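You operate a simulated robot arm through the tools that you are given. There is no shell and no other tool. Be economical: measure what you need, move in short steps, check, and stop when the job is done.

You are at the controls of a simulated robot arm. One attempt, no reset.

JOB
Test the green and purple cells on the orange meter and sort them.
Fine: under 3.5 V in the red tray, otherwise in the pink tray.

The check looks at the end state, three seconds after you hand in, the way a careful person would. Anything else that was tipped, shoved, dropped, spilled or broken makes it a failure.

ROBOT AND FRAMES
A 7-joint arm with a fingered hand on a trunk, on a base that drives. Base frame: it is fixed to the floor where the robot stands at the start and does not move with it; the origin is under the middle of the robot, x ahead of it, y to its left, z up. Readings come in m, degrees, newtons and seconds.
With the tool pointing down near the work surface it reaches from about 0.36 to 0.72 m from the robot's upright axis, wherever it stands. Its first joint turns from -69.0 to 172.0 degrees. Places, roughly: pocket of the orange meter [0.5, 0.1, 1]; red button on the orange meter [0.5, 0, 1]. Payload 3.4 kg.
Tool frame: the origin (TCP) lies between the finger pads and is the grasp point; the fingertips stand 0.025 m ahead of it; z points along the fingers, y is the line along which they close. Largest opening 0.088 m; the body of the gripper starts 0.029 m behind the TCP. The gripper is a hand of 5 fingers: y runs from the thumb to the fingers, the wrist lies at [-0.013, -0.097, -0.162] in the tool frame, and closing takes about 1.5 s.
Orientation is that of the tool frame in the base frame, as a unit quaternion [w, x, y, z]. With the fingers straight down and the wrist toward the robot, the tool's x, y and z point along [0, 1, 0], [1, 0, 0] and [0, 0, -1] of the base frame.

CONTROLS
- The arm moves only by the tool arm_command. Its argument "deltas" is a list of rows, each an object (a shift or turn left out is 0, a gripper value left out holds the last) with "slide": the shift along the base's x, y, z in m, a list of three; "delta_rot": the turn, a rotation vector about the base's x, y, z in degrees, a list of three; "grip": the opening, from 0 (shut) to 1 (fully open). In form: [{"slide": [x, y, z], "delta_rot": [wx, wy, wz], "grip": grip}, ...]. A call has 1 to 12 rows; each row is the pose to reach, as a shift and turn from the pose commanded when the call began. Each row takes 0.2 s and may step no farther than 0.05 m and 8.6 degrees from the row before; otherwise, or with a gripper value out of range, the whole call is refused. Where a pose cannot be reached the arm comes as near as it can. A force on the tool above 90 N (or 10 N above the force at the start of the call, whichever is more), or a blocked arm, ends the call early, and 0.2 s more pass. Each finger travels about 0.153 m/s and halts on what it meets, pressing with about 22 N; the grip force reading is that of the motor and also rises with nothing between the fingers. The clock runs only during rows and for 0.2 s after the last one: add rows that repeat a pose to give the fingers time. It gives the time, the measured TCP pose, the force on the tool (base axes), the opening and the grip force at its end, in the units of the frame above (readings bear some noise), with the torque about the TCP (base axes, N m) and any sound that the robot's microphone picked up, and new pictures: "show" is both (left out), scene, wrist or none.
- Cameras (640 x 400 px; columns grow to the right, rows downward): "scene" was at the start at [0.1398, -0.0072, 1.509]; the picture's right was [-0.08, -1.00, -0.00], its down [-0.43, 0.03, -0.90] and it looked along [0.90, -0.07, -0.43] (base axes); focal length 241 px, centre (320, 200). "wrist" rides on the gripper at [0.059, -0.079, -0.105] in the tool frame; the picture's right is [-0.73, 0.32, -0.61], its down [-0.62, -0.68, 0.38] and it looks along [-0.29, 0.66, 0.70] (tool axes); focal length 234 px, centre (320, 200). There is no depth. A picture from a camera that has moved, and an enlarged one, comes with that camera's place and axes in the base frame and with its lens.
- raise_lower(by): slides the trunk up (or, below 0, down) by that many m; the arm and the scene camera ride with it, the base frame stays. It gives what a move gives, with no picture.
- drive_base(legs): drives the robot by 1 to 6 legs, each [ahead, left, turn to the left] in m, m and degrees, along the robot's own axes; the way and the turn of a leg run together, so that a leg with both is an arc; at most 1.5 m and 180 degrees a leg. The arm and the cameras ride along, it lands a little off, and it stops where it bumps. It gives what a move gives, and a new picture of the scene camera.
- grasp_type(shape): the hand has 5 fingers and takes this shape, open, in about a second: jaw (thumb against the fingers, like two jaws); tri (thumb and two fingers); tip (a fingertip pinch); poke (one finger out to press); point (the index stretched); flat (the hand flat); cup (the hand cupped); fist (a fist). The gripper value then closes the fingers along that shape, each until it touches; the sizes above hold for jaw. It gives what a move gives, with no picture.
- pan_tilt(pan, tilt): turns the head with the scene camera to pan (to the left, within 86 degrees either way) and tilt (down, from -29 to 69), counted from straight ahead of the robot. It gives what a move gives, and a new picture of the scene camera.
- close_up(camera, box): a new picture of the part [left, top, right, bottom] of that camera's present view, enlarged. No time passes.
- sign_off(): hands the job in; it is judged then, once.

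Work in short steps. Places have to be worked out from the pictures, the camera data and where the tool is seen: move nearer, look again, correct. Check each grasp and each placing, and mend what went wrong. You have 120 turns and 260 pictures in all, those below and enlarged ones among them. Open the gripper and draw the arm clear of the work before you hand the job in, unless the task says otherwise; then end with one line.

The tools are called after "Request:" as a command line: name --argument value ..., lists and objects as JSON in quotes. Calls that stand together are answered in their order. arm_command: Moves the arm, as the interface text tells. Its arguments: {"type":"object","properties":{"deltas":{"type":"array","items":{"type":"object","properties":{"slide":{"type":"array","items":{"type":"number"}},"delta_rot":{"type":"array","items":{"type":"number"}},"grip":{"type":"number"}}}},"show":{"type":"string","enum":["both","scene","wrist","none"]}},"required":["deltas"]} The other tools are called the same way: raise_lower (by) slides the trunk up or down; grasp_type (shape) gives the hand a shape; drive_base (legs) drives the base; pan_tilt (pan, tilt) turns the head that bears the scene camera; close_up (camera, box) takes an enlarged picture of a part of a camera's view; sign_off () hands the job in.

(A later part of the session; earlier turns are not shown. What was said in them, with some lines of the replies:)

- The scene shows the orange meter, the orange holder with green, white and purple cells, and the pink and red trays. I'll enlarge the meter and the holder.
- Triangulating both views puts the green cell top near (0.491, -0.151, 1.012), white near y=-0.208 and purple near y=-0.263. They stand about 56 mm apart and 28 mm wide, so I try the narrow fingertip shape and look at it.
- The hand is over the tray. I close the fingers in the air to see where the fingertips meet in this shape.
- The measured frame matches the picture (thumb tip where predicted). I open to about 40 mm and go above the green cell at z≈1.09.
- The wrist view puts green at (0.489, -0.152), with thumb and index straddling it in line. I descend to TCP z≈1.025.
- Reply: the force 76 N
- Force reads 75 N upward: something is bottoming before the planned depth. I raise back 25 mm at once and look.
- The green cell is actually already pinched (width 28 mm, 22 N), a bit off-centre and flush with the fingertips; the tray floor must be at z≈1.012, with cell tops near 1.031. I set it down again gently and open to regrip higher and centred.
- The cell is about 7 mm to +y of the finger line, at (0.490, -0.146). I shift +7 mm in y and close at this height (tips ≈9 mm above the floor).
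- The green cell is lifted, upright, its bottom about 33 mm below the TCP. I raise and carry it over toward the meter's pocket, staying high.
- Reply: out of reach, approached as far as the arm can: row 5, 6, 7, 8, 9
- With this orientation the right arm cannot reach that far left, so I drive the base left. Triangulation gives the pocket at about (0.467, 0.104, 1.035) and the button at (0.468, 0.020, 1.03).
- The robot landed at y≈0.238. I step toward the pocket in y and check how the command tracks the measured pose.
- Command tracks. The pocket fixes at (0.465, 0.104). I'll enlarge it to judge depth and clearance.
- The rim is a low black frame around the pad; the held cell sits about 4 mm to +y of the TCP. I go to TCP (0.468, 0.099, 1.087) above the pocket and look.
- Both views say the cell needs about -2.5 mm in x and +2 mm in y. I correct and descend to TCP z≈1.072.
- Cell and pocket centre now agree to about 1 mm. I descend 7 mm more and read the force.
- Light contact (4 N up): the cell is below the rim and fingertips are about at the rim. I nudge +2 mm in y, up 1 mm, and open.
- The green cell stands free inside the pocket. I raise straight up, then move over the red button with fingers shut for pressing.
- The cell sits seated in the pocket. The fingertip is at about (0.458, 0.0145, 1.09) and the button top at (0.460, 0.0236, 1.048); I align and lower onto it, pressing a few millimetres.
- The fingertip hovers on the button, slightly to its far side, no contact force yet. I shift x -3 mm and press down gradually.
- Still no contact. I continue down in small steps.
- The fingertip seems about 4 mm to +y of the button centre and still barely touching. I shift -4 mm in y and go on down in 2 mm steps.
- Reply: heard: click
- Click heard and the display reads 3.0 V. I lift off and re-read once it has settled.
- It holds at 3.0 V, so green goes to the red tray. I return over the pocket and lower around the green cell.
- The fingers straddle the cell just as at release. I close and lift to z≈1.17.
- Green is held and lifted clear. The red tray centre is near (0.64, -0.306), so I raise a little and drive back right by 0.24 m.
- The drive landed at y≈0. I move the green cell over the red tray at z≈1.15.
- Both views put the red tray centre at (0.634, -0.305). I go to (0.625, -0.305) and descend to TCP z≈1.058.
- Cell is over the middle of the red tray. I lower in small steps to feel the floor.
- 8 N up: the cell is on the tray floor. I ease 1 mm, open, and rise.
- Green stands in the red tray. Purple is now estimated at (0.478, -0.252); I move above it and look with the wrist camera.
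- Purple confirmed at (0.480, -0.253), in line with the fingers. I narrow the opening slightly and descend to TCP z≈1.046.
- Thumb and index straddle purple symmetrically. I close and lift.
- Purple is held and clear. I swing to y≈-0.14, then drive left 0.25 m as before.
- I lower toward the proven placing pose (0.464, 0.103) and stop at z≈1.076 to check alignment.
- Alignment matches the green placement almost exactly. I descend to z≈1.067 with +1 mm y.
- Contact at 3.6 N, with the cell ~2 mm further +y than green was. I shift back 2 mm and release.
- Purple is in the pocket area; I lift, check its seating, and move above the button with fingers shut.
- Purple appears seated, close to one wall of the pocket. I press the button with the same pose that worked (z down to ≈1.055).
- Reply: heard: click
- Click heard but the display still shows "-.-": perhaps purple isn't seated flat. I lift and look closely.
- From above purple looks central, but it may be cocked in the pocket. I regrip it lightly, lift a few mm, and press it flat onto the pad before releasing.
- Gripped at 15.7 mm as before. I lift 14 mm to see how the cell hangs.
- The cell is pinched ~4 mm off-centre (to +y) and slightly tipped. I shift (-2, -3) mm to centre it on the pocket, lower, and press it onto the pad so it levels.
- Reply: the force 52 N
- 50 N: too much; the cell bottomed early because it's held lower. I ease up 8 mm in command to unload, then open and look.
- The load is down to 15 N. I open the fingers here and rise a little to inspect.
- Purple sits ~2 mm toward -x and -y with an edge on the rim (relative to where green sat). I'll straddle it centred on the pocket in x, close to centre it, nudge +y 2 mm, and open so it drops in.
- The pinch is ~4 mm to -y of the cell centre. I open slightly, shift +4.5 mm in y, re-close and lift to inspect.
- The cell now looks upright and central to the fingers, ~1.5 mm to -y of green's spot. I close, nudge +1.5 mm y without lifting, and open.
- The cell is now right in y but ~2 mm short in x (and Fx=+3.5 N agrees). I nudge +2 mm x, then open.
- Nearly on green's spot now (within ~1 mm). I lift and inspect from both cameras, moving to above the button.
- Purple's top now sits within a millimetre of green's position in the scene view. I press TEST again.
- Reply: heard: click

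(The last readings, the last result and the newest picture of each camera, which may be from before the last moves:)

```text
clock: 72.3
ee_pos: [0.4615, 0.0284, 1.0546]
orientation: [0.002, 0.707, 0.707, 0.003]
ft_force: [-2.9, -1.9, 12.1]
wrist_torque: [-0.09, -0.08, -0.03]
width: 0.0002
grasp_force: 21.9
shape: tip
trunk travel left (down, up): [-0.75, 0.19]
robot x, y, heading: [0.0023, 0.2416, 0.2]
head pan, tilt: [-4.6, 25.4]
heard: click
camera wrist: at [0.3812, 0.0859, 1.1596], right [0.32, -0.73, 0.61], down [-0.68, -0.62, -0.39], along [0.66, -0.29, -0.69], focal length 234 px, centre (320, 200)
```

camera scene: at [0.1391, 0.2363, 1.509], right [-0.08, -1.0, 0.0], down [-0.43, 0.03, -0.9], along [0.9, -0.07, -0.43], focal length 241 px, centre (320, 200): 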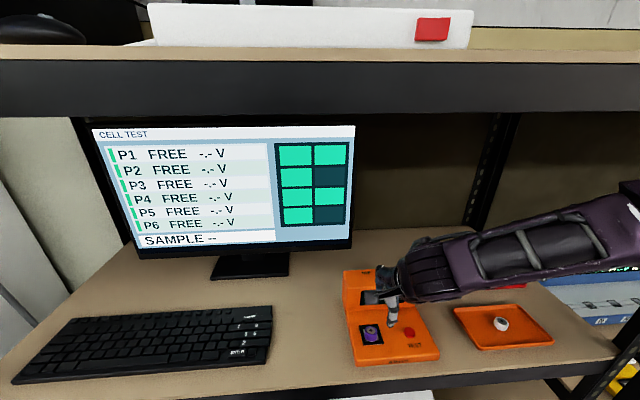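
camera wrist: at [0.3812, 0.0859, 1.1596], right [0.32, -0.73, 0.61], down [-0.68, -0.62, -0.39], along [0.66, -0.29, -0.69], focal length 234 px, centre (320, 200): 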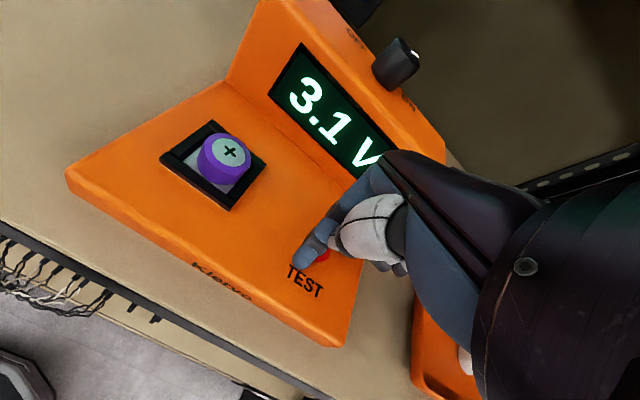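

It reads 3.1 V. I lift off and re-read the display from the scene camera.

Request:
arm_command --deltas '[{"slide": [0, 0, 0.03]}, {"slide": [0, 0, 0.06]}, {"slide": [0, 0, 0.08]}, {"slide": [0, 0, 0.08], "grip": 0.5}, {"slide": [0, 0, 0.08], "grip": 0.5}, {"slide": [0, 0, 0.08], "grip": 0.5}]' --show "wrist"

Request:
close_up --camera "scene" --box '[340, 265, 440, 355]'

```text
clock: 73.7
ee_pos: [0.4631, 0.0277, 1.133]
orientation: [0.0, 0.706, 0.708, 0.002]
ft_force: [0.6, 0.4, -0.9]
wrist_torque: [0.03, -0.04, -0.01]
width: 0.0435
grasp_force: 0.0
shape: tip
trunk travel left (down, up): [-0.75, 0.19]
robot x, y, heading: [0.0011, 0.2473, -0.2]
head pan, tilt: [-4.6, 25.4]
camera wrist: at [0.3825, 0.0853, 1.239], right [0.32, -0.73, 0.61], down [-0.68, -0.62, -0.39], along [0.66, -0.29, -0.7], focal length 234 px, centre (320, 200)
```

wrist: 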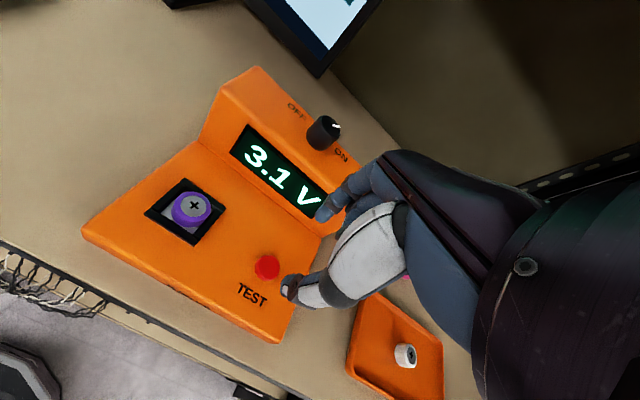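

```text
4.44 times, centred on (390, 310) of scene
camera zoom: at [0.1397, 0.2376, 1.509], right [-0.08, -1.0, 0.0], down [-0.43, 0.03, -0.9], along [0.9, -0.07, -0.43], focal length 1072 px, centre (9, -289)
```

zoom: 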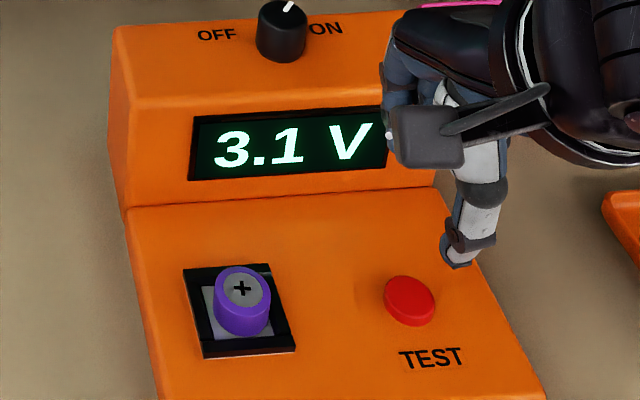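

3.1 V, so purple also goes to the red tray. I go back over it, straddle, and check before closing.

Request:
arm_command --deltas '[{"slide": [0, 0.04, 0], "grip": 0.52}, {"slide": [0.004, 0.077, 0], "grip": 0.52}, {"slide": [0.004, 0.077, -0.03], "grip": 0.52}, {"slide": [0.004, 0.077, -0.05], "grip": 0.52}, {"slide": [0.004, 0.077, -0.063], "grip": 0.52}, {"slide": [0.004, 0.077, -0.063], "grip": 0.52}]' --show "none"

Request:
close_up --camera "wrist" --box '[220, 190, 380, 330]'

```text
clock: 75.1
ee_pos: [0.466, 0.1027, 1.0705]
orientation: [-0.001, 0.707, 0.707, 0.002]
ft_force: [0.4, 0.1, -0.2]
wrist_torque: [0.01, 0.01, -0.02]
width: 0.0454
grasp_force: 0.1
shape: tip
trunk travel left (down, up): [-0.75, 0.19]
robot x, y, heading: [-0.0031, 0.244, 0.2]
head pan, tilt: [-4.6, 25.4]
```

```text
2.86 times, centred on (300, 260) of wrist
camera zoom: at [0.3864, 0.1608, 1.1761], right [0.32, -0.73, 0.61], down [-0.68, -0.62, -0.39], along [0.66, -0.29, -0.7], focal length 669 px, centre (377, 29)
```

zoom: 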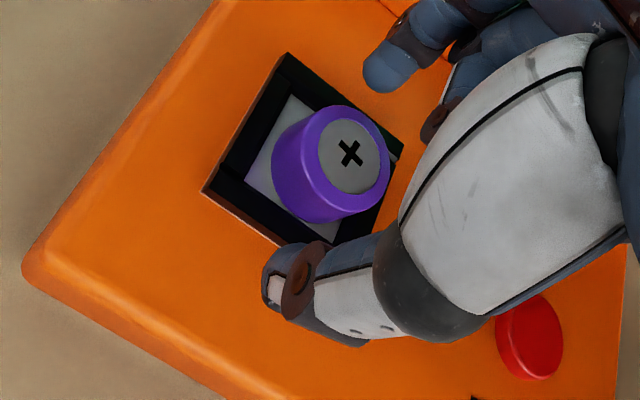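

The cell is ~2 mm to +y of the finger line; I shift +2 mm, close and lift.

Request:
arm_command --deltas '[{"slide": [0, 0.002, 0]}, {"slide": [0, 0.002, 0]}, {"slide": [0, 0.002, 0], "grip": 0.3}, {"slide": [0, 0.002, 0], "grip": 0.1}, {"slide": [0, 0.002, 0], "grip": 0.1}, {"slide": [0, 0.002, 0], "grip": 0.1}, {"slide": [0, 0.002, 0.01], "grip": 0.1}, {"slide": [0, 0.002, 0.03], "grip": 0.1}, {"slide": [0, 0.002, 0.07], "grip": 0.1}, {"slide": [0, 0.002, 0.115], "grip": 0.1}, {"slide": [0, 0.002, 0.135], "grip": 0.1}]' --show "none"

Request:
close_up --camera "wrist" --box '[200, 180, 400, 350]'

```text
clock: 77.5
ee_pos: [0.4657, 0.1056, 1.2052]
orientation: [0.0, 0.706, 0.708, 0.002]
ft_force: [0.4, -0.6, -0.7]
wrist_torque: [-0.01, 0.04, 0.02]
width: 0.0128
grasp_force: 21.9
shape: tip
trunk travel left (down, up): [-0.75, 0.19]
robot x, y, heading: [-0.004, 0.2452, -0.0]
head pan, tilt: [-4.6, 25.4]
```

```text
2.35 times, centred on (300, 265) of wrist
camera zoom: at [0.3857, 0.1639, 1.3114], right [0.32, -0.73, 0.61], down [-0.68, -0.62, -0.39], along [0.66, -0.29, -0.7], focal length 551 px, centre (367, 47)
```

zoom: 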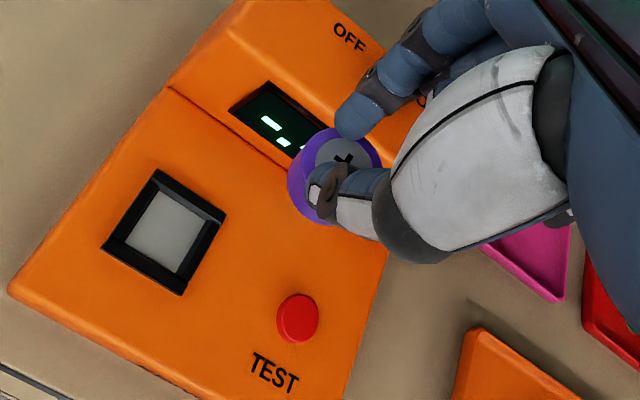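

Purple is held, but low in the fingertips. I check its attitude from the scene camera before driving.

Request:
close_up --camera "scene" --box '[340, 230, 440, 320]'

Request:
close_up --camera "wrist" --box '[270, 200, 350, 270]'

```text
4.44 times, centred on (390, 275) of scene
camera zoom: at [0.1396, 0.2379, 1.509], right [-0.08, -1.0, 0.0], down [-0.43, 0.03, -0.9], along [0.9, -0.07, -0.43], focal length 1072 px, centre (9, -133)
```

zoom: 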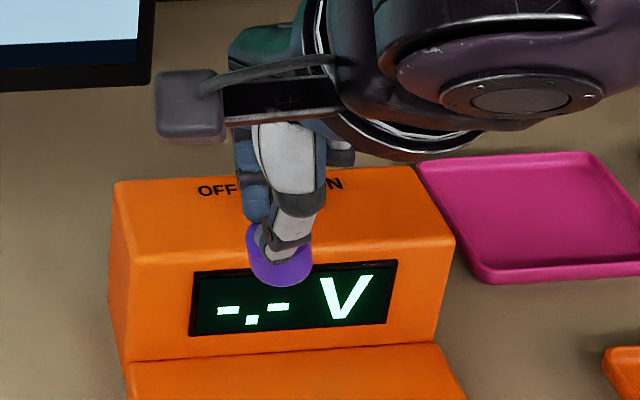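

```text
5.71 times, centred on (310, 235) of wrist
camera zoom: at [0.3857, 0.1639, 1.3114], right [0.32, -0.73, 0.61], down [-0.68, -0.62, -0.39], along [0.66, -0.29, -0.7], focal length 1338 px, centre (377, 0)
```

zoom: 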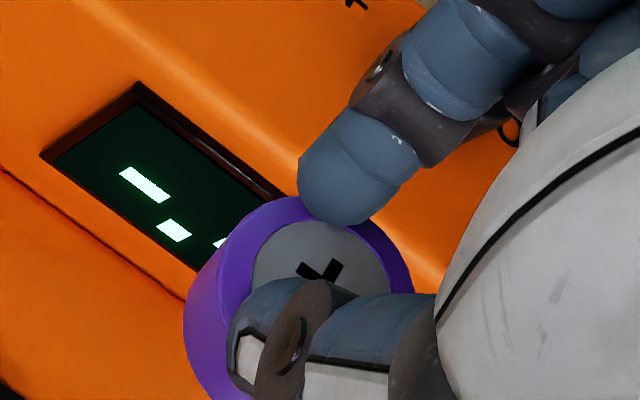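

The fingertips only pinch the top edge of the cell (it hangs ~8 mm lower than before). I'll set it down on the flat deck between pocket and button and regrip.

Request:
arm_command --deltas '[{"slide": [0, -0.02, -0.02]}, {"slide": [0, -0.045, -0.04]}, {"slide": [0, -0.045, -0.07]}, {"slide": [0, -0.045, -0.1]}, {"slide": [0, -0.045, -0.118]}, {"slide": [0, -0.045, -0.118]}]' --show "none"

Request:
close_up --camera "wrist" --box '[200, 170, 400, 340]'

Request:
close_up --camera "scene" --box '[340, 265, 440, 355]'

```text
clock: 78.9
ee_pos: [0.4656, 0.0617, 1.0872]
orientation: [0.0, 0.706, 0.708, 0.002]
ft_force: [-0.1, 0.2, -0.8]
wrist_torque: [0.0, -0.02, -0.03]
width: 0.0126
grasp_force: 21.9
shape: tip
trunk travel left (down, up): [-0.75, 0.19]
robot x, y, heading: [-0.0022, 0.2423, 0.2]
head pan, tilt: [-4.6, 25.4]
```

```text
2.35 times, centred on (300, 255) of wrist
camera zoom: at [0.3864, 0.1202, 1.1936], right [0.32, -0.73, 0.61], down [-0.68, -0.62, -0.39], along [0.66, -0.29, -0.69], focal length 551 px, centre (367, 71)
```

zoom: 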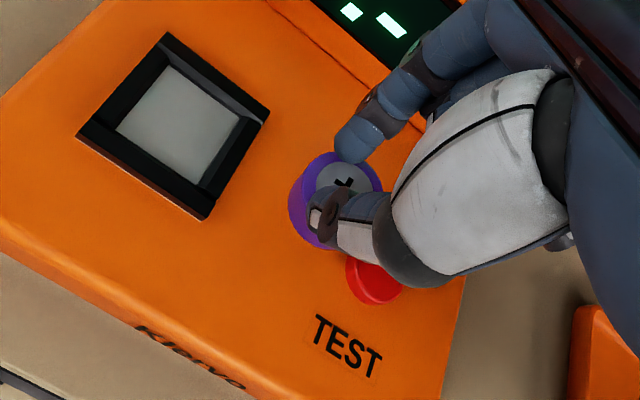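

```text
4.44 times, centred on (390, 310) of scene
camera zoom: at [0.1395, 0.238, 1.509], right [-0.08, -1.0, 0.0], down [-0.43, 0.03, -0.9], along [0.9, -0.07, -0.43], focal length 1072 px, centre (9, -289)
```

zoom: 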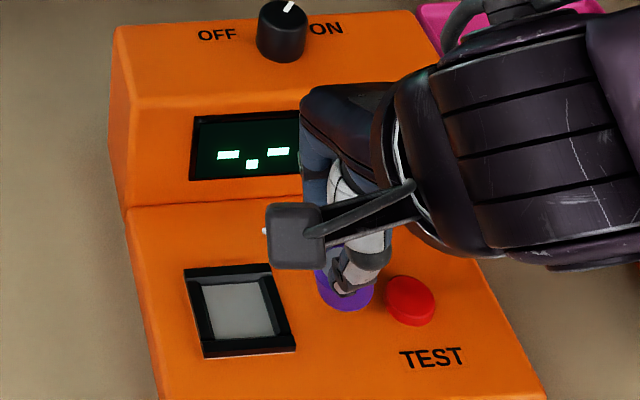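

The spot is free; I shift +5 mm y for clearance to the button and lower in 2 mm steps.

Request:
arm_command --deltas '[{"slide": [0, 0.005, -0.001]}, {"slide": [0, 0.005, -0.004]}, {"slide": [0, 0.005, -0.007]}, {"slide": [0, 0.005, -0.01]}, {"slide": [0, 0.005, -0.01]}]' --show "none"

Request:
close_up --camera "wrist" --box '[200, 170, 400, 340]'

```text
clock: 80.1
ee_pos: [0.4682, 0.0664, 1.0766]
orientation: [0.0, 0.707, 0.707, 0.001]
ft_force: [0.0, -0.7, -0.7]
wrist_torque: [-0.01, 0.01, -0.03]
width: 0.0126
grasp_force: 22.4
shape: tip
trunk travel left (down, up): [-0.75, 0.19]
robot x, y, heading: [-0.0012, 0.2431, 0.1]
head pan, tilt: [-4.6, 25.4]
```

```text
2.35 times, centred on (300, 255) of wrist
camera zoom: at [0.3881, 0.1249, 1.1835], right [0.32, -0.73, 0.61], down [-0.68, -0.62, -0.39], along [0.66, -0.29, -0.69], focal length 551 px, centre (367, 71)
```

zoom: 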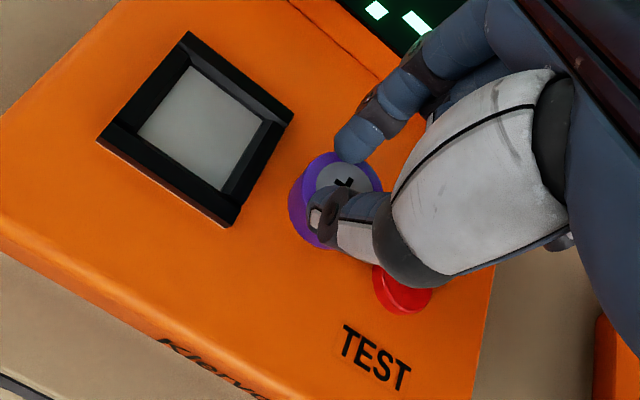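

No contact yet; I keep lowering slowly.

Request:
arm_command --deltas '[{"slide": [0, 0, -0.002]}, {"slide": [0, 0, -0.004]}, {"slide": [0, 0, -0.006]}, {"slide": [0, 0, -0.006]}]' --show "none"

Request:
close_up --camera "wrist" --box '[200, 170, 400, 340]'

```text
clock: 81.1
ee_pos: [0.4671, 0.0663, 1.0731]
orientation: [0.002, 0.707, 0.707, 0.003]
ft_force: [3.5, -3.5, 19.6]
wrist_torque: [-0.05, -0.22, -0.03]
width: 0.0124
grasp_force: 21.7
shape: tip
trunk travel left (down, up): [-0.75, 0.19]
robot x, y, heading: [0.0008, 0.2423, 0.3]
head pan, tilt: [-4.6, 25.4]
```

```text
2.35 times, centred on (300, 255) of wrist
camera zoom: at [0.3868, 0.125, 1.1788], right [0.32, -0.73, 0.61], down [-0.68, -0.62, -0.39], along [0.66, -0.29, -0.69], focal length 551 px, centre (367, 71)
```

zoom: 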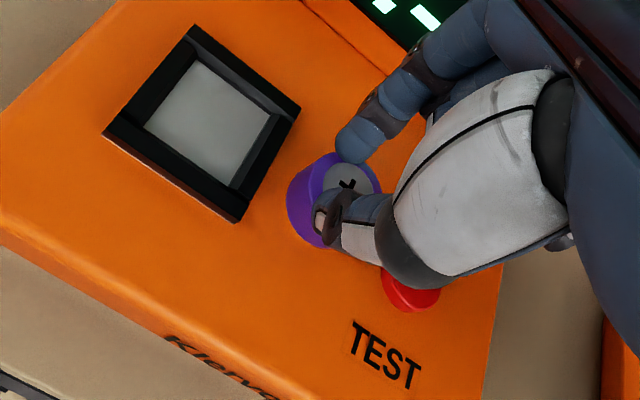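

It's on the deck (20 N). I ease up 3 mm, open, and look.

Request:
arm_command --deltas '[{"slide": [0, 0, 0.003]}, {"slide": [0, 0, 0.003], "grip": 0.3}, {"slide": [0, 0, 0.003], "grip": 0.5}, {"slide": [0, 0, 0.004], "grip": 0.55}, {"slide": [0, 0, 0.006], "grip": 0.55}]' --show "none"

Request:
close_up --camera "wrist" --box '[220, 190, 380, 330]'

Request:
close_up --camera "scene" --box '[340, 265, 440, 355]'

```text
clock: 82.3
ee_pos: [0.4659, 0.0661, 1.0786]
orientation: [0.0, 0.706, 0.708, 0.001]
ft_force: [-0.3, 0.0, 0.4]
wrist_torque: [0.03, -0.01, 0.02]
width: 0.048
grasp_force: 0.1
shape: tip
trunk travel left (down, up): [-0.75, 0.19]
robot x, y, heading: [0.0002, 0.2418, 0.1]
head pan, tilt: [-4.6, 25.4]
```

```text
2.86 times, centred on (300, 260) of wrist
camera zoom: at [0.3866, 0.1248, 1.1834], right [0.32, -0.73, 0.61], down [-0.68, -0.62, -0.39], along [0.66, -0.29, -0.7], focal length 669 px, centre (377, 29)
```

zoom: 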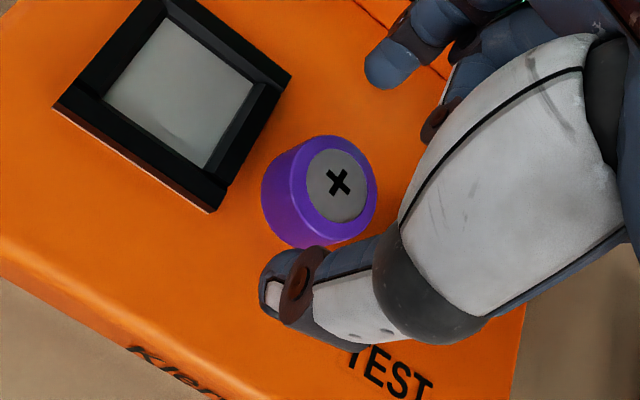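

```text
4.44 times, centred on (390, 310) of scene
camera zoom: at [0.1396, 0.2376, 1.509], right [-0.08, -1.0, 0.0], down [-0.43, 0.03, -0.9], along [0.9, -0.07, -0.43], focal length 1072 px, centre (9, -289)
```

zoom: 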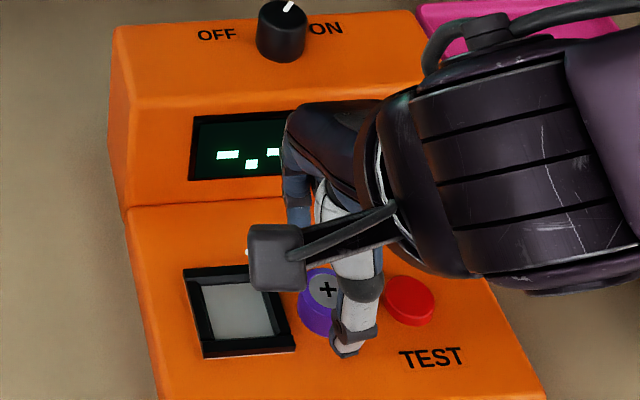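

Purple stands upright on the deck at about (0.4645, 0.063). I shift -3 mm in y, lower to TCP z≈1.066 and check.

Request:
arm_command --deltas '[{"slide": [-0.001, -0.003, 0]}, {"slide": [-0.001, -0.003, -0.006]}, {"slide": [-0.001, -0.003, -0.011]}, {"slide": [-0.001, -0.003, -0.013]}, {"slide": [-0.001, -0.003, -0.013]}]' --show "none"

Request:
close_up --camera "wrist" --box '[220, 190, 380, 330]'

```text
clock: 83.5
ee_pos: [0.4663, 0.0622, 1.0655]
orientation: [0.0, 0.707, 0.707, 0.0]
ft_force: [0.6, 0.2, -0.1]
wrist_torque: [0.02, 0.01, 0.02]
width: 0.0478
grasp_force: 0.0
shape: tip
trunk travel left (down, up): [-0.75, 0.19]
robot x, y, heading: [-0.0005, 0.2453, -0.3]
head pan, tilt: [-4.6, 25.4]
```

```text
2.86 times, centred on (300, 260) of wrist
camera zoom: at [0.3864, 0.1207, 1.1706], right [0.32, -0.73, 0.61], down [-0.68, -0.62, -0.39], along [0.66, -0.29, -0.7], focal length 669 px, centre (377, 29)
```

zoom: 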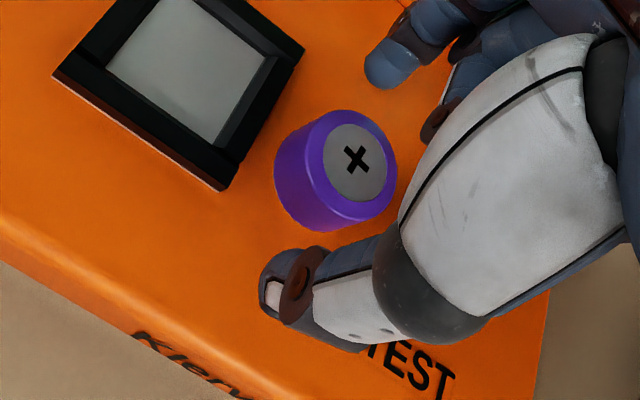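

Well centred and deep enough. I close and lift.

Request:
arm_command --deltas '[{"slide": [0, 0, 0], "grip": 0.3}, {"slide": [0, 0, 0], "grip": 0.1}, {"slide": [0, 0, 0], "grip": 0.1}, {"slide": [0, 0, 0], "grip": 0.1}, {"slide": [0, 0, 0], "grip": 0.1}, {"slide": [0, 0, 0.01], "grip": 0.1}, {"slide": [0, 0, 0.03], "grip": 0.1}, {"slide": [0, 0, 0.07], "grip": 0.1}, {"slide": [0, 0, 0.115], "grip": 0.1}, {"slide": [0, 0.03, 0.14], "grip": 0.1}]' --show "none"

Request:
close_up --camera "wrist" --box '[220, 190, 380, 330]'

```text
clock: 85.7
ee_pos: [0.4652, 0.0945, 1.2065]
orientation: [0.001, 0.706, 0.708, 0.001]
ft_force: [0.9, 0.5, -0.4]
wrist_torque: [-0.02, 0.03, -0.01]
width: 0.0156
grasp_force: 21.8
shape: tip
trunk travel left (down, up): [-0.75, 0.19]
robot x, y, heading: [-0.0006, 0.2413, 0.1]
head pan, tilt: [-4.6, 25.4]
```

```text
2.86 times, centred on (300, 260) of wrist
camera zoom: at [0.3845, 0.1539, 1.3117], right [0.32, -0.73, 0.61], down [-0.68, -0.62, -0.38], along [0.66, -0.29, -0.7], focal length 669 px, centre (377, 29)
```

zoom: 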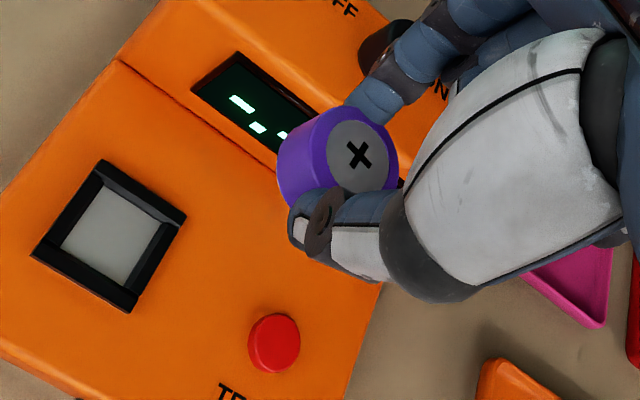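

A solid, upright grip now. I drive right 0.25 m.

Request:
drive_base --legs '[[0, -0.25, 0]]'

Request:
close_up --camera "scene" --box '[330, 230, 460, 360]'

```text
clock: 87.5
ee_pos: [0.4644, -0.1575, 1.2047]
orientation: [0.001, 0.706, 0.709, 0.001]
ft_force: [-0.3, 0.6, -0.8]
wrist_torque: [-0.03, -0.01, 0.0]
width: 0.0158
grasp_force: 22.5
shape: tip
trunk travel left (down, up): [-0.75, 0.19]
robot x, y, heading: [-0.0, -0.0064, 0.2]
head pan, tilt: [-4.6, 25.4]
camera scene: at [0.1407, -0.0138, 1.509], right [-0.07, -1.0, 0.0], down [-0.43, 0.03, -0.9], along [0.9, -0.07, -0.43], focal length 241 px, centre (320, 200)
```

scene: 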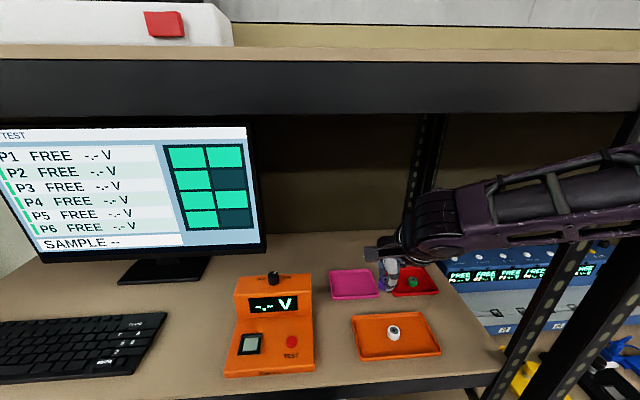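

```text
3.08 times, centred on (395, 295) of scene
camera zoom: at [0.1407, -0.0138, 1.509], right [-0.07, -1.0, 0.0], down [-0.43, 0.03, -0.9], along [0.9, -0.07, -0.43], focal length 742 px, centre (89, -92)
```

zoom: 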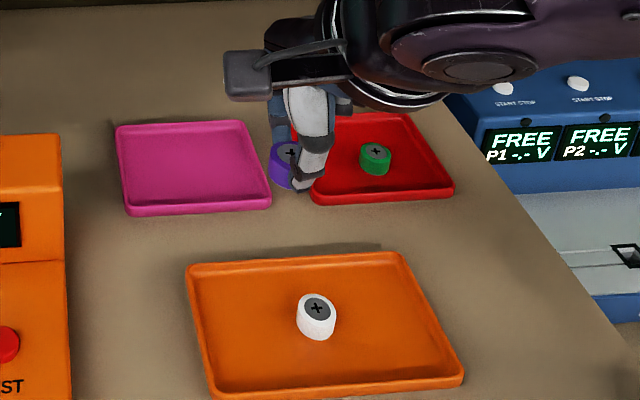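

Green is at about (0.626, -0.309) in the red tray (inner y ≈ -0.36 to -0.247). I move purple to (0.638, -0.269), z≈1.15.

Request:
arm_command --deltas '[{"slide": [0.035, -0.022, 0]}, {"slide": [0.07, -0.045, 0]}, {"slide": [0.105, -0.067, -0.01]}, {"slide": [0.14, -0.09, -0.02]}, {"slide": [0.174, -0.1115, -0.04]}, {"slide": [0.174, -0.1115, -0.07]}, {"slide": [0.174, -0.1115, -0.09]}, {"slide": [0.174, -0.1115, -0.09]}]'

Request:
close_up --camera "wrist" --box '[180, 180, 400, 370]'

Request:
close_up --camera "scene" --box '[360, 230, 460, 310]'

```text
clock: 89.3
ee_pos: [0.6402, -0.2717, 1.1168]
orientation: [0.0, 0.705, 0.709, 0.002]
ft_force: [0.9, -0.6, -0.3]
wrist_torque: [0.0, -0.02, 0.0]
width: 0.0156
grasp_force: 21.7
shape: tip
trunk travel left (down, up): [-0.75, 0.19]
robot x, y, heading: [0.0001, -0.0086, 0.8]
head pan, tilt: [-4.6, 25.4]
camera scene: at [0.1408, -0.0143, 1.509], right [-0.07, -1.0, 0.0], down [-0.43, 0.03, -0.9], along [0.9, -0.07, -0.43], focal length 241 px, centre (320, 200)
camera wrist: at [0.5605, -0.2132, 1.2231], right [0.33, -0.73, 0.61], down [-0.68, -0.63, -0.39], along [0.66, -0.28, -0.7], focal length 234 px, centre (320, 200)
```

scene: 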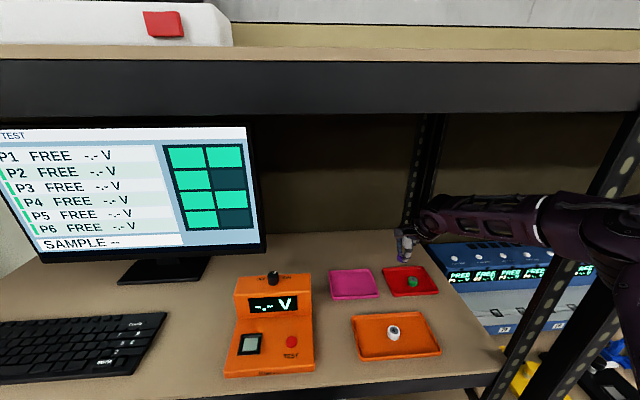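
wrist: 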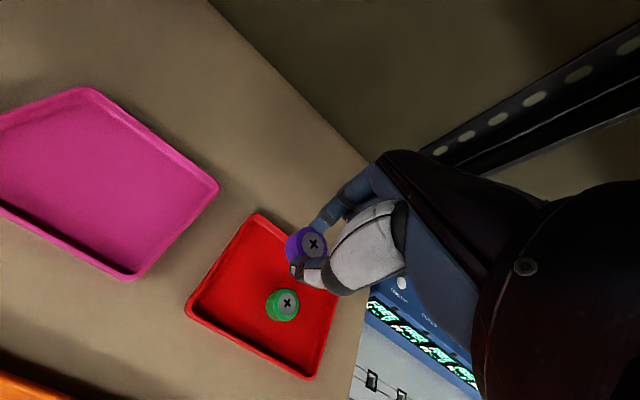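

```text
2.11 times, centred on (290, 275) of wrist
camera zoom: at [0.5605, -0.2132, 1.2231], right [0.33, -0.73, 0.61], down [-0.68, -0.63, -0.39], along [0.66, -0.28, -0.7], focal length 493 px, centre (383, 42)
```

zoom: 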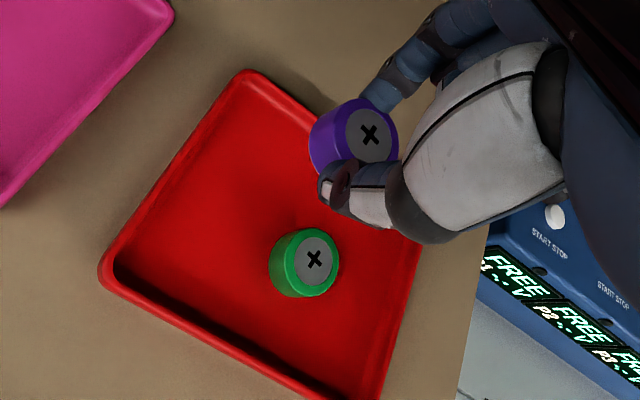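

```text
5.00 times, centred on (410, 270) of scene
camera zoom: at [0.1408, -0.0143, 1.509], right [-0.07, -1.0, 0.0], down [-0.43, 0.03, -0.9], along [0.9, -0.07, -0.43], focal length 1206 px, centre (-130, -150)
```

zoom: 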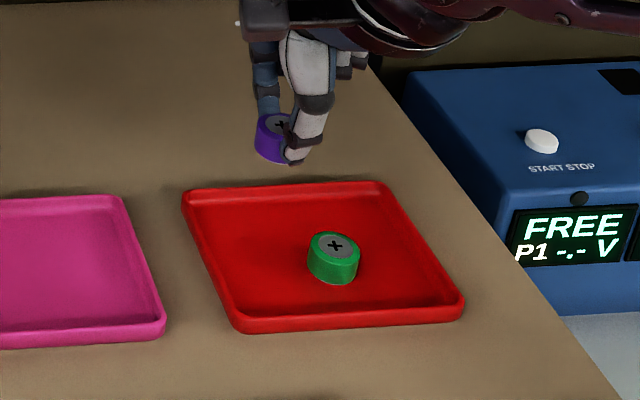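

The tray spans x 0.587–0.679, y -0.24 to -0.365. I adjust to (0.634, -0.267) and descend to z≈1.056.

Request:
arm_command --deltas '[{"slide": [-0.005, 0.004, -0.02]}, {"slide": [-0.005, 0.004, -0.045]}, {"slide": [-0.005, 0.004, -0.06]}, {"slide": [-0.005, 0.004, -0.06]}]' --show "none"

Request:
close_up --camera "wrist" --box '[180, 180, 400, 370]'

Request:
close_up --camera "scene" --box '[360, 230, 460, 310]'

```text
clock: 90.3
ee_pos: [0.6357, -0.2671, 1.0545]
orientation: [0.0, 0.704, 0.71, 0.001]
ft_force: [0.2, -0.4, -0.3]
wrist_torque: [0.0, 0.01, 0.01]
width: 0.0158
grasp_force: 21.8
shape: tip
trunk travel left (down, up): [-0.75, 0.19]
robot x, y, heading: [0.0036, -0.0096, 0.5]
head pan, tilt: [-4.6, 25.4]
```

```text
2.11 times, centred on (290, 275) of wrist
camera zoom: at [0.5545, -0.2083, 1.1604], right [0.33, -0.73, 0.61], down [-0.68, -0.63, -0.39], along [0.66, -0.28, -0.69], focal length 493 px, centre (383, 42)
```

zoom: 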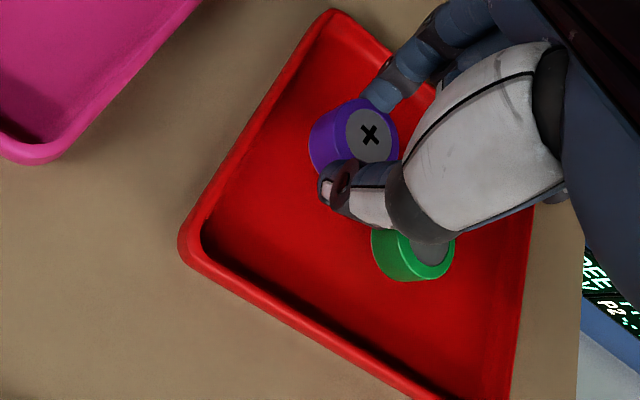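

```text
5.00 times, centred on (410, 270) of scene
camera zoom: at [0.1406, -0.0143, 1.509], right [-0.07, -1.0, 0.0], down [-0.43, 0.03, -0.9], along [0.9, -0.07, -0.43], focal length 1206 px, centre (-130, -150)
```

zoom: 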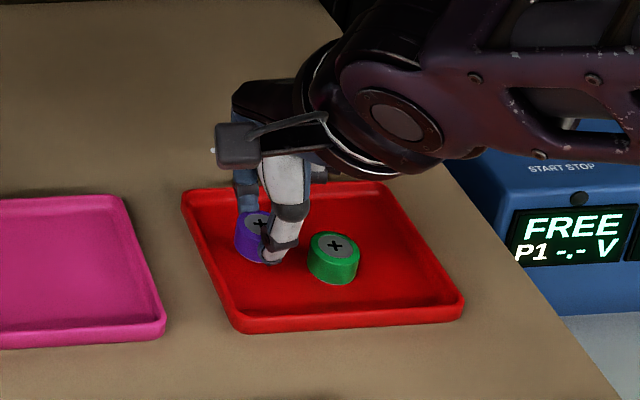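

Purple is inside the tray beside green with clearance. I lower to the floor in small steps.

Request:
arm_command --deltas '[{"slide": [0, 0, -0.004]}, {"slide": [0, 0, -0.007]}, {"slide": [0, 0, -0.009]}, {"slide": [0, 0, -0.009]}]' --show "none"

```text
clock: 91.3
ee_pos: [0.6352, -0.265, 1.0471]
orientation: [0.001, 0.705, 0.709, 0.002]
ft_force: [-0.5, -1.0, 0.1]
wrist_torque: [0.0, -0.01, 0.04]
width: 0.0157
grasp_force: 21.9
shape: tip
trunk travel left (down, up): [-0.75, 0.19]
robot x, y, heading: [-0.0004, -0.0083, 0.4]
head pan, tilt: [-4.6, 25.4]
```

No contact yet at 1.047; I go a few mm further.

Request:
arm_command --deltas '[{"slide": [0, 0, -0.002]}, {"slide": [0, 0, -0.004]}, {"slide": [0, 0, -0.004]}]' --show "none"

Request:
close_up --camera "wrist" --box '[180, 180, 400, 370]'

```text
clock: 92.1
ee_pos: [0.6345, -0.2657, 1.0443]
orientation: [0.002, 0.705, 0.709, 0.003]
ft_force: [2.4, -0.8, 12.5]
wrist_torque: [-0.07, -0.08, -0.04]
width: 0.0166
grasp_force: 22.1
shape: tip
trunk travel left (down, up): [-0.75, 0.19]
robot x, y, heading: [0.0005, -0.0077, 0.4]
head pan, tilt: [-4.6, 25.4]
```

```text
2.11 times, centred on (290, 275) of wrist
camera zoom: at [0.5534, -0.2077, 1.1506], right [0.32, -0.73, 0.61], down [-0.68, -0.63, -0.39], along [0.66, -0.28, -0.69], focal length 493 px, centre (383, 42)
```

zoom: 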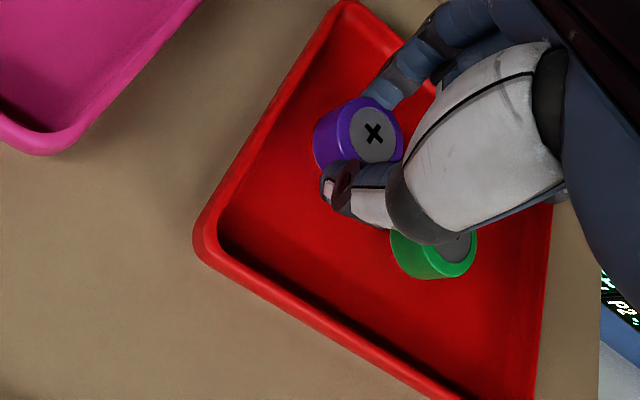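

12 N: it's on the floor. I ease up 2 mm, open modestly, rise straight, and check.

Request:
arm_command --deltas '[{"slide": [0, 0, 0.002]}, {"slide": [0, 0, 0.002], "grip": 0.3}, {"slide": [0, 0, 0.002], "grip": 0.42}, {"slide": [0, 0, 0.002], "grip": 0.45}, {"slide": [0, 0, 0.003], "grip": 0.45}, {"slide": [0, 0, 0.02], "grip": 0.45}, {"slide": [0, 0, 0.05], "grip": 0.45}, {"slide": [0, 0, 0.09], "grip": 0.45}, {"slide": [-0.03, 0, 0.12], "grip": 0.45}, {"slide": [-0.07, 0, 0.14], "grip": 0.5}, {"slide": [-0.11, 0, 0.15], "grip": 0.6}]' --show "scene"

Request:
close_up --camera "scene" --box '[320, 240, 450, 370]'

```text
clock: 94.5
ee_pos: [0.5242, -0.2648, 1.196]
orientation: [-0.001, 0.705, 0.709, 0.003]
ft_force: [0.9, 0.2, -0.3]
wrist_torque: [0.02, 0.0, 0.02]
width: 0.0526
grasp_force: 0.1
shape: tip
trunk travel left (down, up): [-0.75, 0.19]
robot x, y, heading: [0.0004, -0.0072, 0.3]
head pan, tilt: [-4.6, 25.4]
camera scene: at [0.1383, -0.0151, 1.5092], right [-0.07, -1.0, 0.0], down [-0.43, 0.03, -0.9], along [0.9, -0.07, -0.43], focal length 241 px, centre (320, 200)
```

scene: 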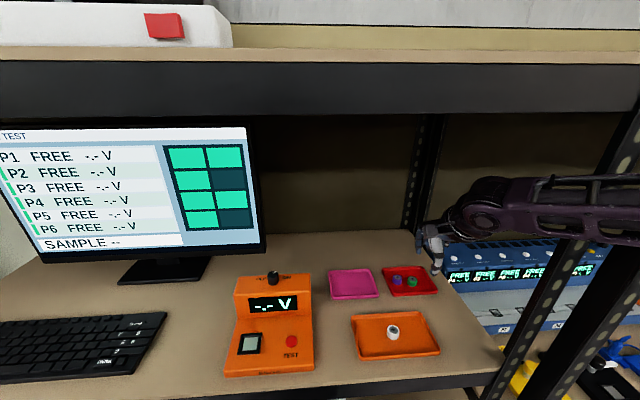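

```text
3.08 times, centred on (385, 305) of scene
camera zoom: at [0.1383, -0.0151, 1.5092], right [-0.07, -1.0, 0.0], down [-0.43, 0.03, -0.9], along [0.9, -0.07, -0.43], focal length 742 px, centre (120, -123)
```

zoom: 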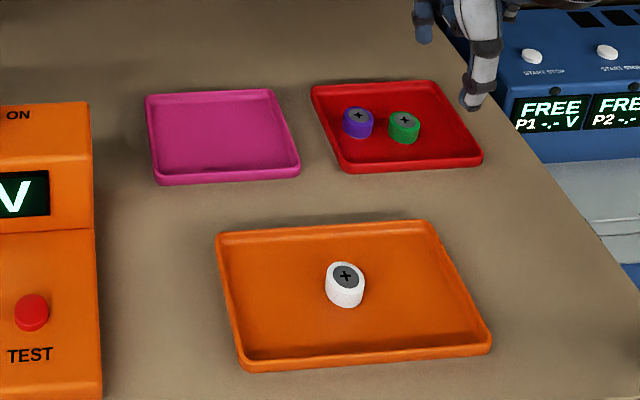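

Both cells stand in the red tray, white is untouched, and meter and trays are in place. I draw the arm back and up, clear of the work.

Request:
arm_command --deltas '[{"slide": [-0.03, 0.025, 0.02]}, {"slide": [-0.06, 0.05, 0.04]}, {"slide": [-0.09, 0.075, 0.06]}, {"slide": [-0.12, 0.1, 0.08]}, {"slide": [-0.14, 0.12, 0.115]}, {"slide": [-0.15, 0.13, 0.15]}, {"slide": [-0.15, 0.13, 0.15]}]' --show "scene"

```text
clock: 96.1
ee_pos: [0.3747, -0.1359, 1.3406]
orientation: [0.0, 0.706, 0.708, 0.001]
ft_force: [0.2, 0.4, -0.7]
wrist_torque: [0.0, 0.01, -0.02]
width: 0.0523
grasp_force: 0.1
shape: tip
trunk travel left (down, up): [-0.75, 0.19]
robot x, y, heading: [0.0003, -0.0069, 0.7]
head pan, tilt: [-4.6, 25.4]
camera scene: at [0.1411, -0.0147, 1.5089], right [-0.07, -1.0, 0.0], down [-0.43, 0.03, -0.9], along [0.9, -0.07, -0.43], focal length 241 px, centre (320, 200)
```

scene: 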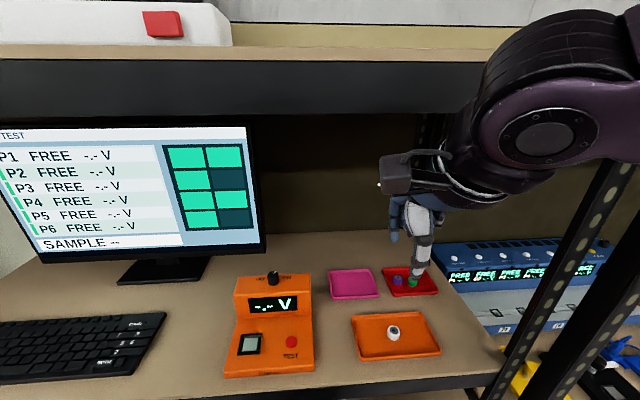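

The arm is clear and the gripper open; everything stands as intended, so I hand in.

Request:
sign_off

```text
The job is handed in.
```

The green cell read 3.0 V and the purple cell read 3.1 V; both are under 3.5 V, so both now stand in the red tray.
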